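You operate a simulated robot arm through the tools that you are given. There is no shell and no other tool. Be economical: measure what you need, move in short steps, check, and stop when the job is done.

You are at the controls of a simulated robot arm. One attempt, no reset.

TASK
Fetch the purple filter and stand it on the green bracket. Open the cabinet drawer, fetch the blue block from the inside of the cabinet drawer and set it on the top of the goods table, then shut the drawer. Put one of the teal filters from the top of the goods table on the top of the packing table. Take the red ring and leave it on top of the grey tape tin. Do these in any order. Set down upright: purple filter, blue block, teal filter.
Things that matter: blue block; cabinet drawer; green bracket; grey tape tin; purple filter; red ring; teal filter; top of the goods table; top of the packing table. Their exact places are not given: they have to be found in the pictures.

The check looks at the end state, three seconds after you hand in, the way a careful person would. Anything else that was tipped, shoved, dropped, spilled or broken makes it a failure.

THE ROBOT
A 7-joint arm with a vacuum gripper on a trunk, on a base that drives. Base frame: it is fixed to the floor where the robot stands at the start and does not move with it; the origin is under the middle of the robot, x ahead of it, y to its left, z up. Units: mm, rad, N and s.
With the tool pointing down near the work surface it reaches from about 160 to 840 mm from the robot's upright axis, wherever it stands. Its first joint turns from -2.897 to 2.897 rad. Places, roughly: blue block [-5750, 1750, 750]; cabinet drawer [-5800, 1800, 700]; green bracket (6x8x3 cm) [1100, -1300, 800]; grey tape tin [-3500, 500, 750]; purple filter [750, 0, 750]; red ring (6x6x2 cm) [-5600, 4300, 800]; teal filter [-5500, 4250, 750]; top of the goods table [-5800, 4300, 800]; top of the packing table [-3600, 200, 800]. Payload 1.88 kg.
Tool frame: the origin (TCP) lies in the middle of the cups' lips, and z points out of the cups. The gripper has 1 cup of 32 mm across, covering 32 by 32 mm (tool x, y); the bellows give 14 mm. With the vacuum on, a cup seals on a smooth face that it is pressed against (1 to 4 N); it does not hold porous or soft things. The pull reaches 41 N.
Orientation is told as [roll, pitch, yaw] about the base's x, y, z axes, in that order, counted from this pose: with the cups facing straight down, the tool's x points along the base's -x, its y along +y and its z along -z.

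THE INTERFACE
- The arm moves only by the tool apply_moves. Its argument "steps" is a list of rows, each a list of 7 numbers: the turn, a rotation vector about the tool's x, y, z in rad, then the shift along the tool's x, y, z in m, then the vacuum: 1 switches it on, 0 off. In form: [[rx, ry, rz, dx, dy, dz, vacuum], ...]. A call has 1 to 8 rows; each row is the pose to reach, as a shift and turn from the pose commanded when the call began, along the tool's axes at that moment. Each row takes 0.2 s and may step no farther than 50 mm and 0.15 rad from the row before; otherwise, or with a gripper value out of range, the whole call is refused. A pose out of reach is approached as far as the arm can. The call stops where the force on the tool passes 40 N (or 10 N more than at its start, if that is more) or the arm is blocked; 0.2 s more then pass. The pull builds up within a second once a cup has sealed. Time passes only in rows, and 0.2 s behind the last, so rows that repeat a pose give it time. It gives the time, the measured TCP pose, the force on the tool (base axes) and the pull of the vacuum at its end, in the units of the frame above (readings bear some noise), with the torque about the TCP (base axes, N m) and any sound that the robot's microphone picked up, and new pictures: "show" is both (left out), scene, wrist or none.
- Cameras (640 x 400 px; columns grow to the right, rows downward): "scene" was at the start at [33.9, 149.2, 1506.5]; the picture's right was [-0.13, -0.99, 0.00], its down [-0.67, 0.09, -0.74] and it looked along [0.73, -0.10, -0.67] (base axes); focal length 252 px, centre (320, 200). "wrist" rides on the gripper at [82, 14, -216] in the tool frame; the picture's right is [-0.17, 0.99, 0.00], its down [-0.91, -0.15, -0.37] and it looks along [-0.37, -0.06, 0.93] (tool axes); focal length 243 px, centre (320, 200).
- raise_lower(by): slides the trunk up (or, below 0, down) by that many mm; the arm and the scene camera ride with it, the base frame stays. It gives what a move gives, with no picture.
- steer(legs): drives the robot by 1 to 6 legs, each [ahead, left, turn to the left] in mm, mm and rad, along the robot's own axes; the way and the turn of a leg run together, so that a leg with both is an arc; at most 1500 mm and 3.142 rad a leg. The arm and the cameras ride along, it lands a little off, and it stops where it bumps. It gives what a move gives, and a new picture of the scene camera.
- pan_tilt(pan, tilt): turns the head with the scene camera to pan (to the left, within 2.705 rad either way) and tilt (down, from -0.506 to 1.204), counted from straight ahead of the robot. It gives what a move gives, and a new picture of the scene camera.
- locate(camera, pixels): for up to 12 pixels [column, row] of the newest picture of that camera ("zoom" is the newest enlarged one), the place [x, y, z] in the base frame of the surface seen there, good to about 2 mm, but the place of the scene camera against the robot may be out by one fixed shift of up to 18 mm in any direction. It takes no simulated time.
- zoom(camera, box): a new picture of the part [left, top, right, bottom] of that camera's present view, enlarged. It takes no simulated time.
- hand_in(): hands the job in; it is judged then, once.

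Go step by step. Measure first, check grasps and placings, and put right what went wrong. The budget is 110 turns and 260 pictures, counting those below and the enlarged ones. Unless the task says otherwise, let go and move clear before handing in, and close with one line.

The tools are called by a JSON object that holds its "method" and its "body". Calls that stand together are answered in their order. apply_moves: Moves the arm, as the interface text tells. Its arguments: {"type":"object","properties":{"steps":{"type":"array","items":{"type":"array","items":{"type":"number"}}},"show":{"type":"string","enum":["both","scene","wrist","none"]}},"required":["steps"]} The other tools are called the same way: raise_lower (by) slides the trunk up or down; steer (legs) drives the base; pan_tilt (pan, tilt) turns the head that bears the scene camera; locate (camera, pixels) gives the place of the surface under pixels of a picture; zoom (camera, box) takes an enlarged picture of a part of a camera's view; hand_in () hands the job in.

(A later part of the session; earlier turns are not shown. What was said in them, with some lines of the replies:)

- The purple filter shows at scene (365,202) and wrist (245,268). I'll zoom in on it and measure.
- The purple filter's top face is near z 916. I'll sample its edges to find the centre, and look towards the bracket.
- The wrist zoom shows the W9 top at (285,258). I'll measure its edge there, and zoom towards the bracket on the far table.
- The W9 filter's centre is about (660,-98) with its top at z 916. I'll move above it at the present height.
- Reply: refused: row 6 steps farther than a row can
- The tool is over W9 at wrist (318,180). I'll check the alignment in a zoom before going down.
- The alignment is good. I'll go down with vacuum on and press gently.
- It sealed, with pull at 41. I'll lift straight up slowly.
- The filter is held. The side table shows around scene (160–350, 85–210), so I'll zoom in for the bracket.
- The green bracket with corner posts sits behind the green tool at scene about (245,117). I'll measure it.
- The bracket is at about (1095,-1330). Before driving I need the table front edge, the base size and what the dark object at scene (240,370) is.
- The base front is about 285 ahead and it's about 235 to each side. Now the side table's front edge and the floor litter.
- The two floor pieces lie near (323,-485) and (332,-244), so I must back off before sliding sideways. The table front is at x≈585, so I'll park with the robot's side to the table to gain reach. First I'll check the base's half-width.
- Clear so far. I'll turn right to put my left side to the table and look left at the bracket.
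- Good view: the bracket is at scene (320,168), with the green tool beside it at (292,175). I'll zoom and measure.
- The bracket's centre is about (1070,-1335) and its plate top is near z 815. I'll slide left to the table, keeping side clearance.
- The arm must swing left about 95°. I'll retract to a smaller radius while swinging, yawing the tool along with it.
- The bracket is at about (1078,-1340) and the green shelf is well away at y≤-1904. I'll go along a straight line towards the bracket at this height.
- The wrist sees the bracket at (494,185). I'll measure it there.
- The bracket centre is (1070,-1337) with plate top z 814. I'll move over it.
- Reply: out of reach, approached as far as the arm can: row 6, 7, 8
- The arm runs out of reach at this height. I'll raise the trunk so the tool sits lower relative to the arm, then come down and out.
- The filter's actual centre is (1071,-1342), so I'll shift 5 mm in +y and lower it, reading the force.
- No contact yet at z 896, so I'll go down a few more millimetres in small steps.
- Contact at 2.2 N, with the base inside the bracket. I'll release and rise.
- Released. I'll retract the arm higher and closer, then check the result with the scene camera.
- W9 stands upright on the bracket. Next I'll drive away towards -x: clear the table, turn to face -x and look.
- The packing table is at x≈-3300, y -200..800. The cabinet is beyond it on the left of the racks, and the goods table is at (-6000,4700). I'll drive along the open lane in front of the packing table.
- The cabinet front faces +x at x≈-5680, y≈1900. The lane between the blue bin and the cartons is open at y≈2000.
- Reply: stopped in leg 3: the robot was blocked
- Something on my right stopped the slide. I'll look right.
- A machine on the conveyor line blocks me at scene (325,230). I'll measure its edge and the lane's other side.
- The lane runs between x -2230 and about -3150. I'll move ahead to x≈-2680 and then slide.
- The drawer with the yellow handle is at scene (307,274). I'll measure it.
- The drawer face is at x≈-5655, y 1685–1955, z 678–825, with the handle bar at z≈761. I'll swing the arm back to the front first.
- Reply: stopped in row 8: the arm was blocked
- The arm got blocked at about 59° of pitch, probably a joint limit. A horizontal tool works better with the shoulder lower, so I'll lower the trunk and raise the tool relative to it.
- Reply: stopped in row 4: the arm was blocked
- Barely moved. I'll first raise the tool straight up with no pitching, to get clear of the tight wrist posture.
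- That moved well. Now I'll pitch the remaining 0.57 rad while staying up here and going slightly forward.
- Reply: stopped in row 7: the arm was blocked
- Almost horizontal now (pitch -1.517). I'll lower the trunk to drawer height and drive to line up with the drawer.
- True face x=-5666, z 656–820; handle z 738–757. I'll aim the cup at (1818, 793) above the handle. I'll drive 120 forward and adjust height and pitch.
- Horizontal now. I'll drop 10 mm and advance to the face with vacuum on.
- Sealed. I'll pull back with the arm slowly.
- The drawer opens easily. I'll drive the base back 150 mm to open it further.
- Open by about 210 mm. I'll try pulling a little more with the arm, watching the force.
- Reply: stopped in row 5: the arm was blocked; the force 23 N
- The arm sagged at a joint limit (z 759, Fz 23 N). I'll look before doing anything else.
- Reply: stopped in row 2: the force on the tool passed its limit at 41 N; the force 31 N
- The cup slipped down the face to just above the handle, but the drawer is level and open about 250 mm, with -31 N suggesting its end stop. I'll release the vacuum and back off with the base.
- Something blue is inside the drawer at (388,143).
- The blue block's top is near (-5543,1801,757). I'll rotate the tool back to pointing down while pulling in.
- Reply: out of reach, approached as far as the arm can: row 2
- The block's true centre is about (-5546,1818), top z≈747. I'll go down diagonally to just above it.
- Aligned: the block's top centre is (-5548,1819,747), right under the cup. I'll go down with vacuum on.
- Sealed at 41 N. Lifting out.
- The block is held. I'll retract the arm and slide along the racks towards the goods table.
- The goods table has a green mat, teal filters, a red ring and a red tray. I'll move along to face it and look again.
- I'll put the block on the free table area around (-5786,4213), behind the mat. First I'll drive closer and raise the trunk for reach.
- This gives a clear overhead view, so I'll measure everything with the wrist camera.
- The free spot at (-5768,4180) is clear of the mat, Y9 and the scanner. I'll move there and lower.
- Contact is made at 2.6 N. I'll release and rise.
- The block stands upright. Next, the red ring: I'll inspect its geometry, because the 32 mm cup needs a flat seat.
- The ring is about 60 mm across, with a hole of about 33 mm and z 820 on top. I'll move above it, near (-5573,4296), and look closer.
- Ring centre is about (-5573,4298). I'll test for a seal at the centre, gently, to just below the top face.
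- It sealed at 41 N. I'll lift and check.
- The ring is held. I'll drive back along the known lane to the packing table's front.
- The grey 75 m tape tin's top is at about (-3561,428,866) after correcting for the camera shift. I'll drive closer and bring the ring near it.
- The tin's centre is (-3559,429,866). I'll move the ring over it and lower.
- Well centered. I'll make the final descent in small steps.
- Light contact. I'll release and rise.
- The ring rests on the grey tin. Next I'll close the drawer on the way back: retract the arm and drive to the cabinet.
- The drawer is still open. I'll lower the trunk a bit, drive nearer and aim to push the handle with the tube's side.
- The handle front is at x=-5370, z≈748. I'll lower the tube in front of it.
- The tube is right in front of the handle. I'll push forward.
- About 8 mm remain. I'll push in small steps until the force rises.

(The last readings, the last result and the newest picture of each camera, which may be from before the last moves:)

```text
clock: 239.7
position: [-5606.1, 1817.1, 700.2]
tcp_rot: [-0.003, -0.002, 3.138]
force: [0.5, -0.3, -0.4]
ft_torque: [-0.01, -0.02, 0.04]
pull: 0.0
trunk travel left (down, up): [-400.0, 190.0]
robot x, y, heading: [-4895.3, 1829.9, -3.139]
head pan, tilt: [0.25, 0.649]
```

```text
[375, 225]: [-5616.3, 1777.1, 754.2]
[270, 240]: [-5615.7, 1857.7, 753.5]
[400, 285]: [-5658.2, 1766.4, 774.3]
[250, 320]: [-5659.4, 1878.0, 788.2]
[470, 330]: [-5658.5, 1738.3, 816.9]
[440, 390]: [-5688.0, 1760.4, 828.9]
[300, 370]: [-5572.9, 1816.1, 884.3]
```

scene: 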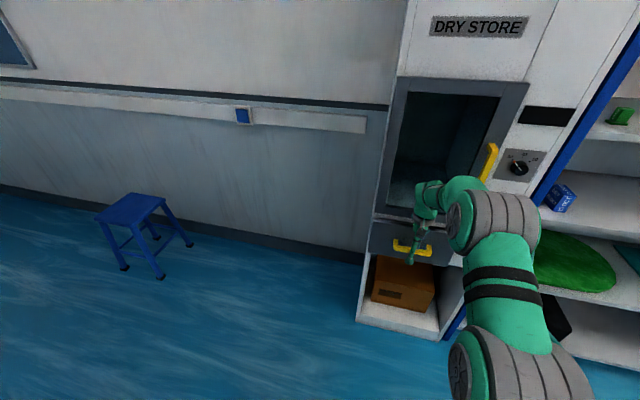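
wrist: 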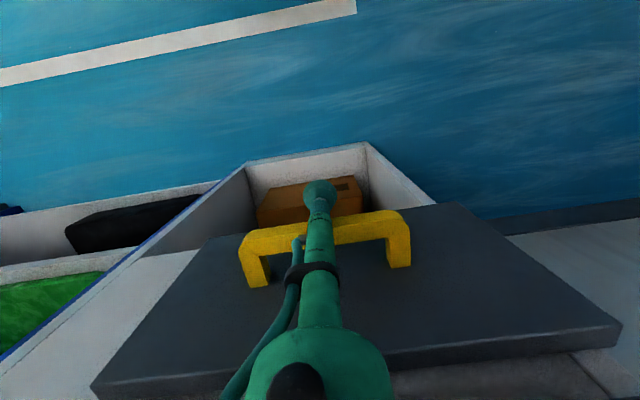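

The face is at -5658 and the closed position was -5666, so I'll push about 10 mm more.

{"method": "apply_moves", "body": {"steps": [[0, 0, 0, -0.003, 0, 0, 0], [0, 0, 0, -0.006, 0, 0, 0], [0, 0, 0, -0.009, 0, 0, 0], [0, 0, 0, -0.011, 0, 0, 0], [0, 0, 0, -0.011, 0, 0, 0]], "show": "wrist"}}

{"method": "locate", "body": {"camera": "wrist", "pixels": [[375, 225], [270, 240], [400, 285], [250, 320], [470, 330]]}}

```text
clock: 240.9
position: [-5613.9, 1818.7, 698.3]
tcp_rot: [-0.003, -0.001, 3.137]
force: [18.5, 0.9, 0.5]
ft_torque: [-0.06, 0.84, 0.0]
pull: 0.1
trunk travel left (down, up): [-400.0, 190.0]
robot x, y, heading: [-4897.7, 1832.6, -3.138]
head pan, tilt: [0.25, 0.649]
```

wrist: 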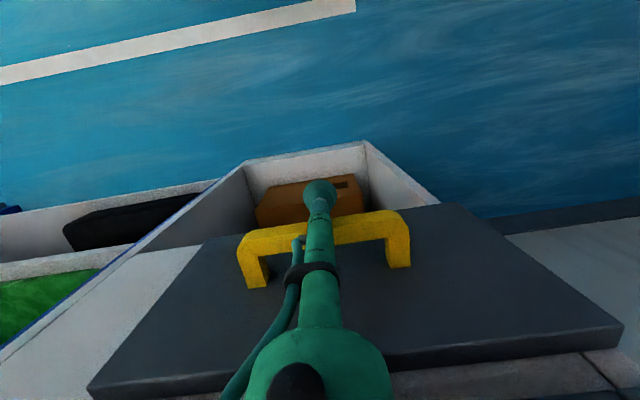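

```text
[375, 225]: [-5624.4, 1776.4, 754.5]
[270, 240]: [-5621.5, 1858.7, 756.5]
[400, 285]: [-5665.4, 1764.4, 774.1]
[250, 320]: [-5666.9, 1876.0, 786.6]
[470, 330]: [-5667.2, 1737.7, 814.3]
```

The drawer is closed: face at -5666 and the push met 18.5 N. I'll back off and raise the arm.

{"method": "apply_moves", "body": {"steps": [[0, 0, 0, 0.03, 0, 0, 0], [0, 0, 0, 0.07, 0, 0, 0], [0, 0, 0, 0.11, 0, -0.02, 0], [0, 0, 0, 0.14, 0, -0.06, 0], [0, 0, 0, 0.165, 0, -0.1, 0], [0, 0, 0, 0.185, 0, -0.145, 0], [0, 0, 0, 0.195, 0, -0.19, 0], [0, 0, 0, 0.2, 0, -0.235, 0]], "show": "none"}}

{"method": "raise_lower", "body": {"by": 150}}

{"method": "steer", "body": {"legs": [[110, 0, 0], [0, -1200, 0], [0, -1190, 0]]}}

```text
clock: 242.7
position: [-5417.9, 1814.1, 933.5]
tcp_rot: [-0.002, -0.003, 3.14]
force: [-0.3, -0.4, -0.8]
ft_torque: [0.0, -0.02, -0.01]
pull: 0.1
trunk travel left (down, up): [-400.0, 190.0]
robot x, y, heading: [-4892.7, 1834.3, -3.138]
head pan, tilt: [0.25, 0.649]
```

```text
clock: 244.5
position: [-5419.0, 1813.8, 1082.7]
tcp_rot: [-0.002, -0.002, 3.139]
force: [-0.2, -0.6, 0.2]
ft_torque: [0.01, 0.04, -0.01]
pull: 0.0
trunk travel left (down, up): [-550.0, 40.0]
robot x, y, heading: [-4898.7, 1831.5, -3.137]
head pan, tilt: [0.25, 0.649]
```

```text
clock: 257.1
position: [-5515.1, 4225.8, 1082.5]
tcp_rot: [-0.002, -0.004, 3.131]
force: [0.3, 0.0, -0.1]
ft_torque: [-0.01, 0.03, 0.02]
pull: 0.0
trunk travel left (down, up): [-550.0, 40.0]
robot x, y, heading: [-4990.8, 4240.5, 3.14]
head pan, tilt: [0.25, 0.649]
```

scene: 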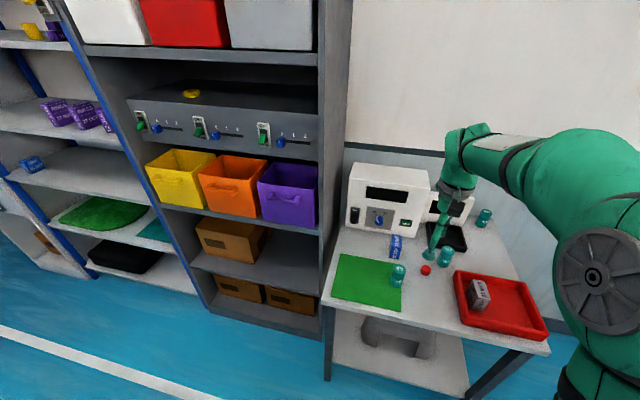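

At the goods table. I'll pick W7, which stands directly on the tabletop, so I'll nudge the base towards it and look.

{"method": "steer", "body": {"legs": [[80, -110, 0]]}}

{"method": "apply_moves", "body": {"steps": [[0, 0, 0, -0.02, 0, 0.03, 0], [0, 0, 0, -0.04, 0, 0.06, 0], [0, 0, 0, -0.04, 0, 0.06, 0]], "show": "wrist"}}

```text
clock: 258.4
position: [-5595.3, 4335.6, 1082.8]
tcp_rot: [-0.003, -0.003, 3.134]
force: [-0.1, 0.1, -0.6]
ft_torque: [0.02, 0.0, -0.01]
pull: 0.2
trunk travel left (down, up): [-550.0, 40.0]
robot x, y, heading: [-5070.9, 4351.2, 3.139]
head pan, tilt: [0.25, 0.649]
```

scene: 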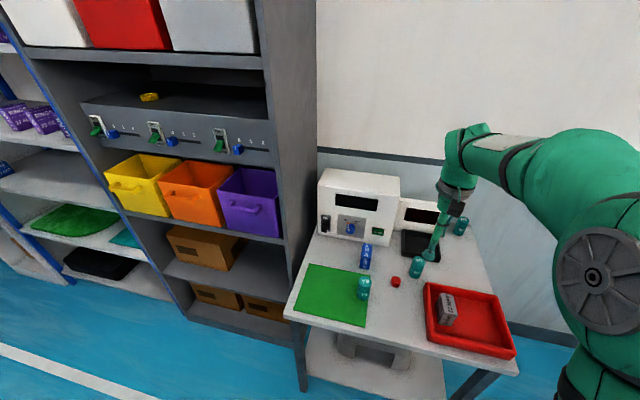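

```text
clock: 259.2
position: [-5636.4, 4336.9, 1021.7]
tcp_rot: [-0.001, -0.003, 3.134]
force: [-0.7, -0.1, -0.3]
ft_torque: [-0.01, 0.0, -0.01]
pull: 0.1
trunk travel left (down, up): [-550.0, 40.0]
robot x, y, heading: [-5070.7, 4353.3, 3.142]
head pan, tilt: [0.25, 0.649]
```

wrist: 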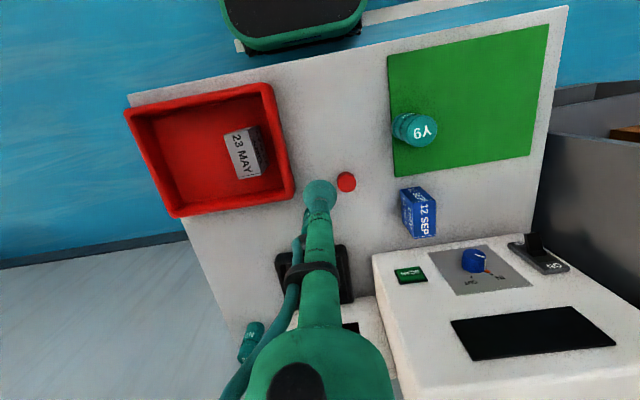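

W7 is hidden behind the tube, so I'll shift sideways to see its top.

{"method": "apply_moves", "body": {"steps": [[0, 0, 0, -0.015, 0.03, 0, 0], [0, 0, 0, -0.03, 0.065, 0, 0], [0, 0, 0, -0.03, 0.065, 0, 0]], "show": "wrist"}}

{"method": "zoom", "body": {"camera": "wrist", "box": [210, 160, 310, 240]}}

```text
clock: 260.0
position: [-5667.7, 4271.8, 1022.0]
tcp_rot: [-0.002, -0.005, 3.134]
force: [-0.2, 0.0, 0.0]
ft_torque: [0.0, -0.03, 0.05]
pull: 0.1
trunk travel left (down, up): [-550.0, 40.0]
robot x, y, heading: [-5070.9, 4354.9, 3.139]
head pan, tilt: [0.25, 0.649]
```

wrist: 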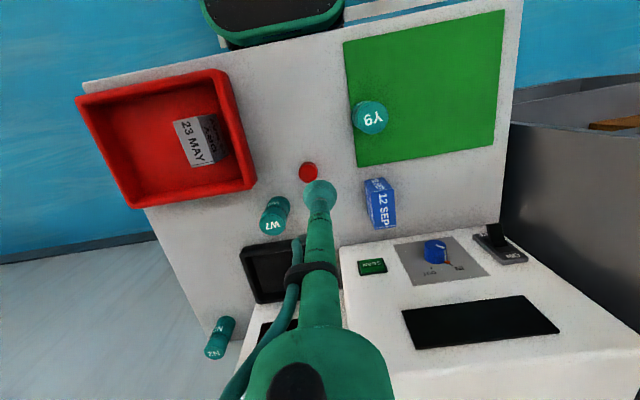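

```text
5.00 times, centred on (260, 200) of wrist
```

zoom: 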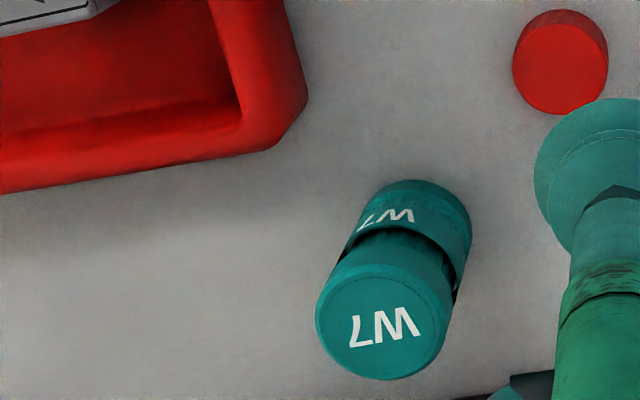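

{"method": "locate", "body": {"camera": "zoom", "pixels": [[380, 325], [320, 315], [440, 335], [395, 268], [365, 373], [415, 185], [420, 300]]}}

```text
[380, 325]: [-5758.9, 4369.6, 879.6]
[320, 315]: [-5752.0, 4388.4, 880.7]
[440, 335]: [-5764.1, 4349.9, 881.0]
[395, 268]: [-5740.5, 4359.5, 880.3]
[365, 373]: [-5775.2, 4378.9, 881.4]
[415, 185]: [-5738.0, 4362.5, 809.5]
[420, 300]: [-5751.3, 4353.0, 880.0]
```

W7's top centre is (-5758,4369,880). I'll move above it and go down with vacuum on.

{"method": "apply_moves", "body": {"steps": [[0, 0, 0, -0.03, -0.032, 0, 0], [0, 0, 0, -0.06, -0.064, 0, 0], [0, 0, 0, -0.0907, -0.0963, 0, 0], [0, 0, 0, -0.0907, -0.0963, 0.045, 0], [0, 0, 0, -0.0907, -0.0963, 0.09, 0], [0, 0, 0, -0.0907, -0.0963, 0.115, 0], [0, 0, 0, -0.0907, -0.0963, 0.115, 0]], "show": "wrist"}}

{"method": "zoom", "body": {"camera": "wrist", "box": [270, 140, 370, 220]}}

```text
clock: 261.6
position: [-5757.1, 4367.8, 910.5]
tcp_rot: [-0.001, -0.003, 3.133]
force: [0.0, -0.6, -0.2]
ft_torque: [-0.03, -0.02, 0.0]
pull: 0.0
trunk travel left (down, up): [-550.0, 40.0]
robot x, y, heading: [-5073.3, 4352.6, 3.142]
head pan, tilt: [0.25, 0.649]
```

wrist: 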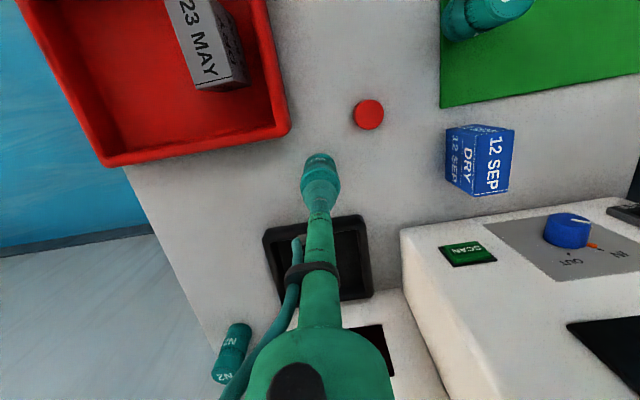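

```text
5.00 times, centred on (320, 180) of wrist
```

zoom: 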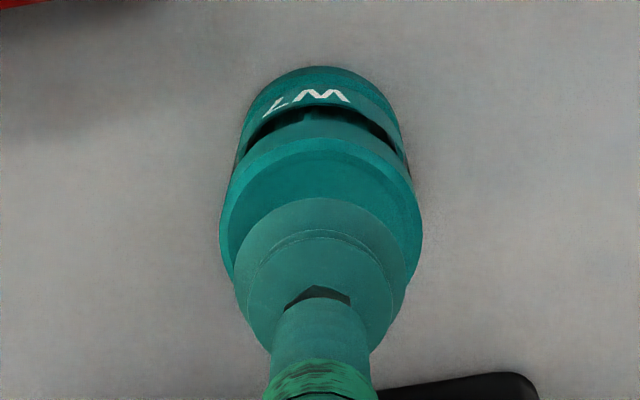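

Well aligned. I'll press down with vacuum.

{"method": "apply_moves", "body": {"steps": [[0, 0, 0, 0, 0, 0.02, 1], [0, 0, 0, 0, 0, 0.028, 1], [0, 0, 0, 0, 0, 0.032, 1], [0, 0, 0, 0, 0, 0.032, 1], [0, 0, 0, 0, 0, 0.032, 1], [0, 0, 0, 0, 0, 0.032, 1]], "show": "none"}}

```text
clock: 263.0
position: [-5757.8, 4370.4, 878.9]
tcp_rot: [-0.001, -0.006, 3.135]
force: [0.8, 1.7, 14.9]
ft_torque: [0.01, -0.1, -0.02]
pull: 41.0
trunk travel left (down, up): [-550.0, 40.0]
robot x, y, heading: [-5070.2, 4351.4, 3.136]
head pan, tilt: [0.25, 0.649]
```

Sealed. I'll lift and retract.

{"method": "apply_moves", "body": {"steps": [[0, 0, 0, 0, 0, -0.01, 1], [0, 0, 0, 0, 0, -0.04, 1], [0, 0, 0, 0, 0, -0.085, 1], [0, 0, 0, 0, 0, -0.13, 1], [0, 0, 0, 0.01, 0, -0.175, 1], [0, 0, 0, 0.04, 0, -0.21, 1], [0, 0, 0, 0.08, 0, -0.225, 1], [0, 0, 0, 0.12, 0, -0.225, 1]], "show": "both"}}

{"method": "apply_moves", "body": {"steps": [[0, 0, 0, 0.04, 0, 0, 1], [0, 0, 0, 0.08, 0, 0, 1], [0, 0, 0, 0.12, 0, 0, 1], [0, 0, 0, 0.14, 0, 0, 1]], "show": "none"}}

```text
clock: 264.8
position: [-5636.1, 4368.1, 1101.5]
tcp_rot: [-0.004, -0.004, 3.133]
force: [0.2, -0.7, -1.1]
ft_torque: [0.01, -0.02, 0.0]
pull: 40.6
trunk travel left (down, up): [-550.0, 40.0]
robot x, y, heading: [-5068.8, 4351.0, 3.14]
head pan, tilt: [0.25, 0.649]
```

scene: 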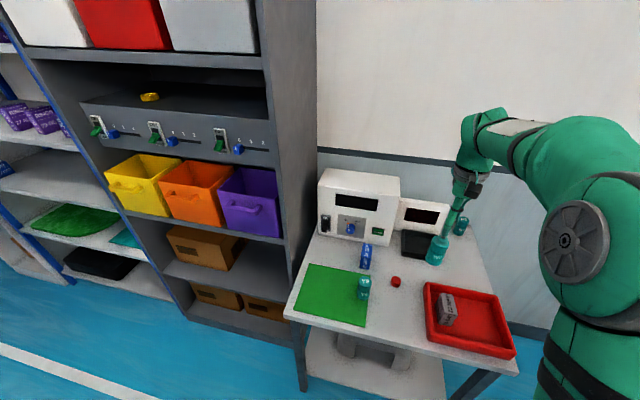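
wrist: 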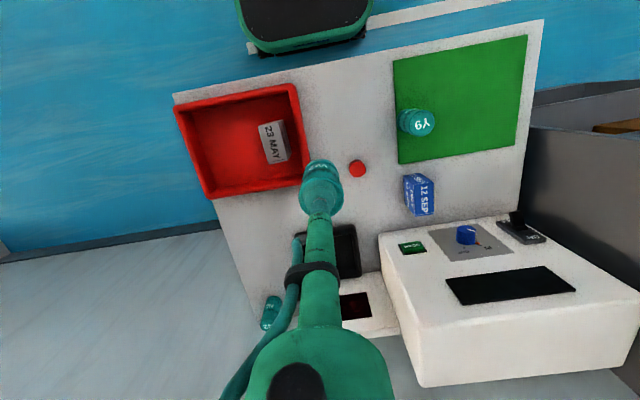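

```text
clock: 265.8
position: [-5494.5, 4366.5, 1098.9]
tcp_rot: [-0.001, -0.005, 3.133]
force: [0.0, 0.0, -0.2]
ft_torque: [0.0, 0.0, 0.02]
pull: 40.8
trunk travel left (down, up): [-550.0, 40.0]
robot x, y, heading: [-5072.4, 4352.3, 3.143]
head pan, tilt: [0.25, 0.649]
```

W7 is held; the block and Y9 stand undisturbed. Driving to the packing table again.

{"method": "steer", "body": {"legs": [[-290, 0, 0], [0, 1160, 0], [0, 1150, 0], [-1050, 0, 0], [-1030, 0, 0]]}}

```text
clock: 288.9
position: [-3130.7, 2005.8, 1099.8]
tcp_rot: [-0.001, -0.004, 3.105]
force: [-0.6, 0.3, -0.8]
ft_torque: [0.03, -0.02, 0.01]
pull: 40.6
trunk travel left (down, up): [-550.0, 40.0]
robot x, y, heading: [-2704.5, 1981.0, 3.107]
head pan, tilt: [0.25, 0.649]
```

scene: 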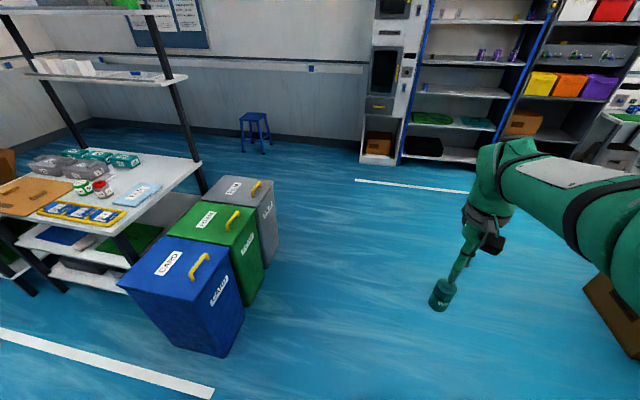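

{"method": "steer", "body": {"legs": [[0, 0, 0.034], [0, 780, 0], [0, 770, 0], [150, 0, 0]]}}

```text
clock: 298.1
position: [-3268.9, 434.9, 1099.5]
tcp_rot: [-0.004, -0.002, -3.13]
force: [0.8, 1.6, -0.2]
ft_torque: [0.0, -0.04, 0.0]
pull: 41.1
trunk travel left (down, up): [-550.0, 40.0]
robot x, y, heading: [-2846.8, 426.9, -3.127]
head pan, tilt: [0.25, 0.649]
```

scene: 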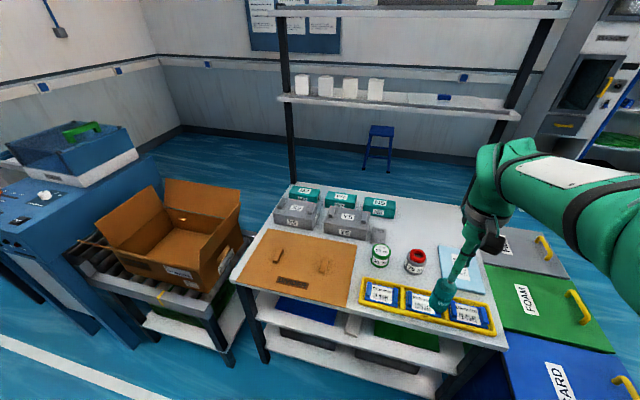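

The ring is still in place on the tin. I'll set W7 on the free tabletop behind it, at about (-3690,440). Driving in 120 mm.

{"method": "steer", "body": {"legs": [[120, 0, -0.014]]}}

{"method": "apply_moves", "body": {"steps": [[0, 0, 0, -0.04, 0, 0.02, 1], [0, 0, 0, -0.08, 0, 0.04, 1], [0, 0, 0, -0.12, 0, 0.06, 1], [0, 0, 0, -0.16, 0, 0.075, 1], [0, 0, 0, -0.2, 0, 0.085, 1], [0, 0, 0, -0.24, 0, 0.085, 1]], "show": "wrist"}}

```text
clock: 299.4
position: [-3389.2, 440.8, 1099.8]
tcp_rot: [-0.001, -0.003, 3.136]
force: [-0.7, 0.0, -0.4]
ft_torque: [-0.02, -0.01, 0.01]
pull: 40.8
trunk travel left (down, up): [-550.0, 40.0]
robot x, y, heading: [-2967.0, 427.1, -3.141]
head pan, tilt: [0.25, 0.649]
```

scene: 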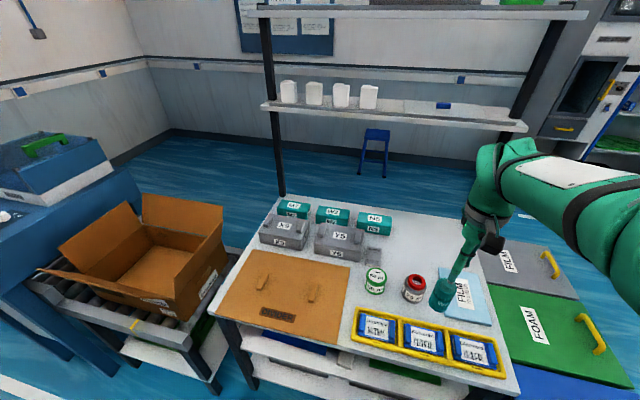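

```text
clock: 300.8
position: [-3629.1, 441.7, 1014.3]
tcp_rot: [-0.002, -0.002, 3.136]
force: [0.4, -0.4, -0.7]
ft_torque: [0.01, 0.01, -0.02]
pull: 40.5
trunk travel left (down, up): [-550.0, 40.0]
robot x, y, heading: [-2961.7, 428.1, -3.14]
head pan, tilt: [0.25, 0.649]
5 turns are left
```

wrist: 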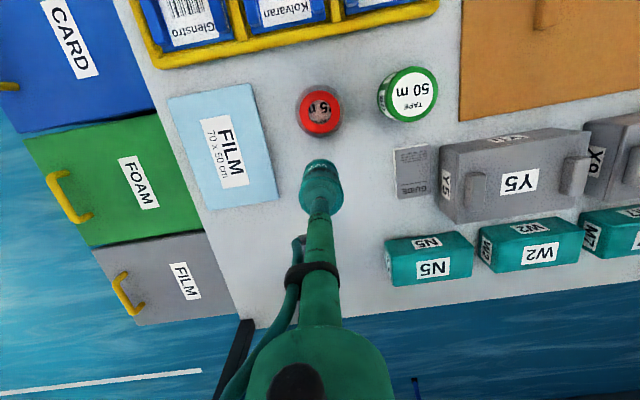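

Only 5 turns are left. The spot at (-3695,431) is clear, so I'll move over and lower to contact in one go.

{"method": "apply_moves", "body": {"steps": [[0, 0, 0, -0.033, 0.005, 0.01, 1], [0, 0, 0, -0.066, 0.01, 0.02, 1], [0, 0, 0, -0.066, 0.01, 0.065, 1], [0, 0, 0, -0.066, 0.01, 0.1, 1], [0, 0, 0, -0.066, 0.01, 0.122, 1], [0, 0, 0, -0.066, 0.01, 0.13, 1], [0, 0, 0, -0.066, 0.01, 0.134, 1], [0, 0, 0, -0.066, 0.01, 0.134, 1]], "show": "wrist"}}

```text
clock: 302.6
position: [-3695.1, 432.1, 882.9]
tcp_rot: [-0.002, -0.002, 3.137]
force: [0.1, -0.1, -1.5]
ft_torque: [0.02, 0.02, 0.0]
pull: 40.9
trunk travel left (down, up): [-550.0, 40.0]
robot x, y, heading: [-2963.1, 429.7, -3.144]
head pan, tilt: [0.25, 0.649]
4 turns are left
```

wrist: 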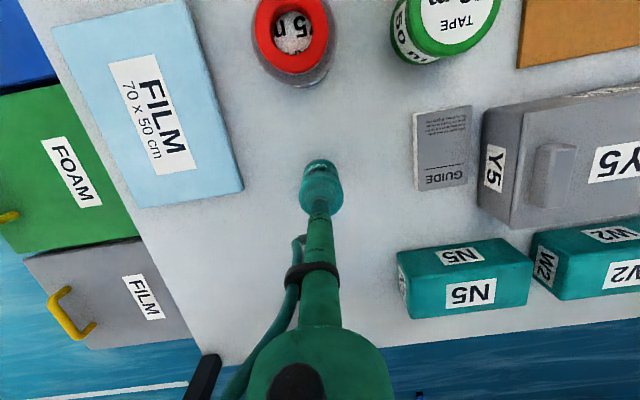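

There's still 2–3 mm of gap, so I'll lower it gently, then release and rise.

{"method": "apply_moves", "body": {"steps": [[0, 0, 0, 0, 0, 0.002, 1], [0, 0, 0, 0, 0, 0.0035, 1], [0, 0, 0, 0, 0, 0.004, 0], [0, 0, 0, 0, 0, 0.004, 0], [0, 0, 0, 0, 0, 0.004, 0], [0, 0, 0, 0, 0, -0.002, 0], [0, 0, 0, 0, 0, -0.025, 0], [0, 0, 0, 0, 0, -0.07, 0]], "show": "wrist"}}

```text
clock: 304.4
position: [-3694.7, 432.9, 952.2]
tcp_rot: [0.0, -0.001, 3.138]
force: [-0.1, -0.2, -0.8]
ft_torque: [-0.04, 0.03, -0.01]
pull: 0.1
trunk travel left (down, up): [-550.0, 40.0]
robot x, y, heading: [-2965.3, 425.1, -3.145]
head pan, tilt: [0.25, 0.649]
3 turns are left
```

wrist: 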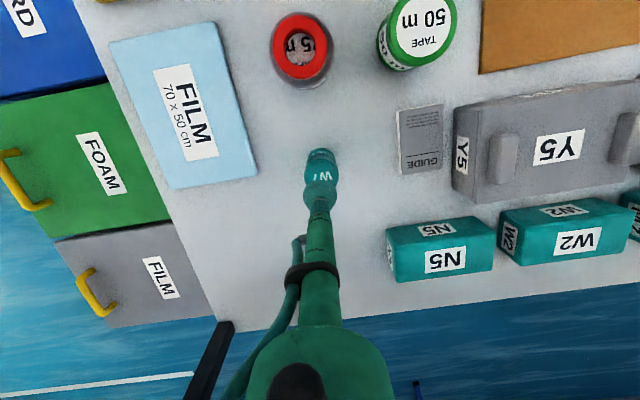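

The filter stands upright at wrist (320,165) and the cup is free of it. I'll back the arm clear and check once with the scene camera.

{"method": "apply_moves", "body": {"steps": [[0, 0, 0, 0, 0, -0.04, 0], [0, 0, 0, 0, 0, -0.075, 0], [0, 0, 0, 0.03, 0, -0.105, 0], [0, 0, 0, 0.07, 0, -0.13, 0], [0, 0, 0, 0.115, 0, -0.145, 0], [0, 0, 0, 0.16, 0, -0.15, 0], [0, 0, 0, 0.205, 0, -0.15, 0], [0, 0, 0, 0.25, 0, -0.15, 0]], "show": "both"}}

```text
clock: 306.2
position: [-3445.5, 431.4, 1100.7]
tcp_rot: [-0.004, -0.004, 3.137]
force: [-0.3, 0.1, 0.1]
ft_torque: [-0.03, 0.01, -0.03]
pull: 0.0
trunk travel left (down, up): [-550.0, 40.0]
robot x, y, heading: [-2962.8, 424.6, -3.143]
head pan, tilt: [0.25, 0.649]
2 turns are left
```

scene: 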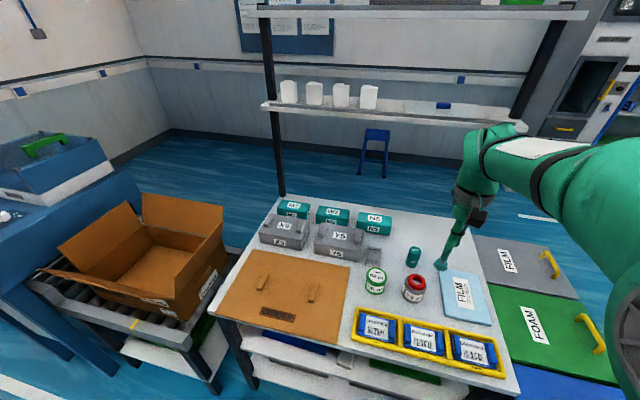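
wrist: 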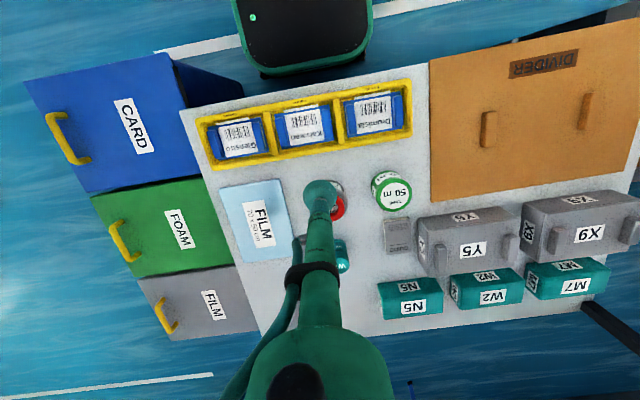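

The teal filter stands upright at scene (413,257), the ring sits on the grey tin at (414,285), and the arm is clear. Handing in.

{"method": "hand_in", "body": {}}

```text
The job is handed in.
```

I handed the job in with every part done. The purple W9 filter stands upright on the green bracket. The blue block stands upright on the goods table, and the drawer is shut. The teal W7 filter stands upright on the packing table, and the red ring rests on the grey tape tin. On one drive the base was stopped by the machine on the conveyor line; nothing there looked disturbed afterwards.
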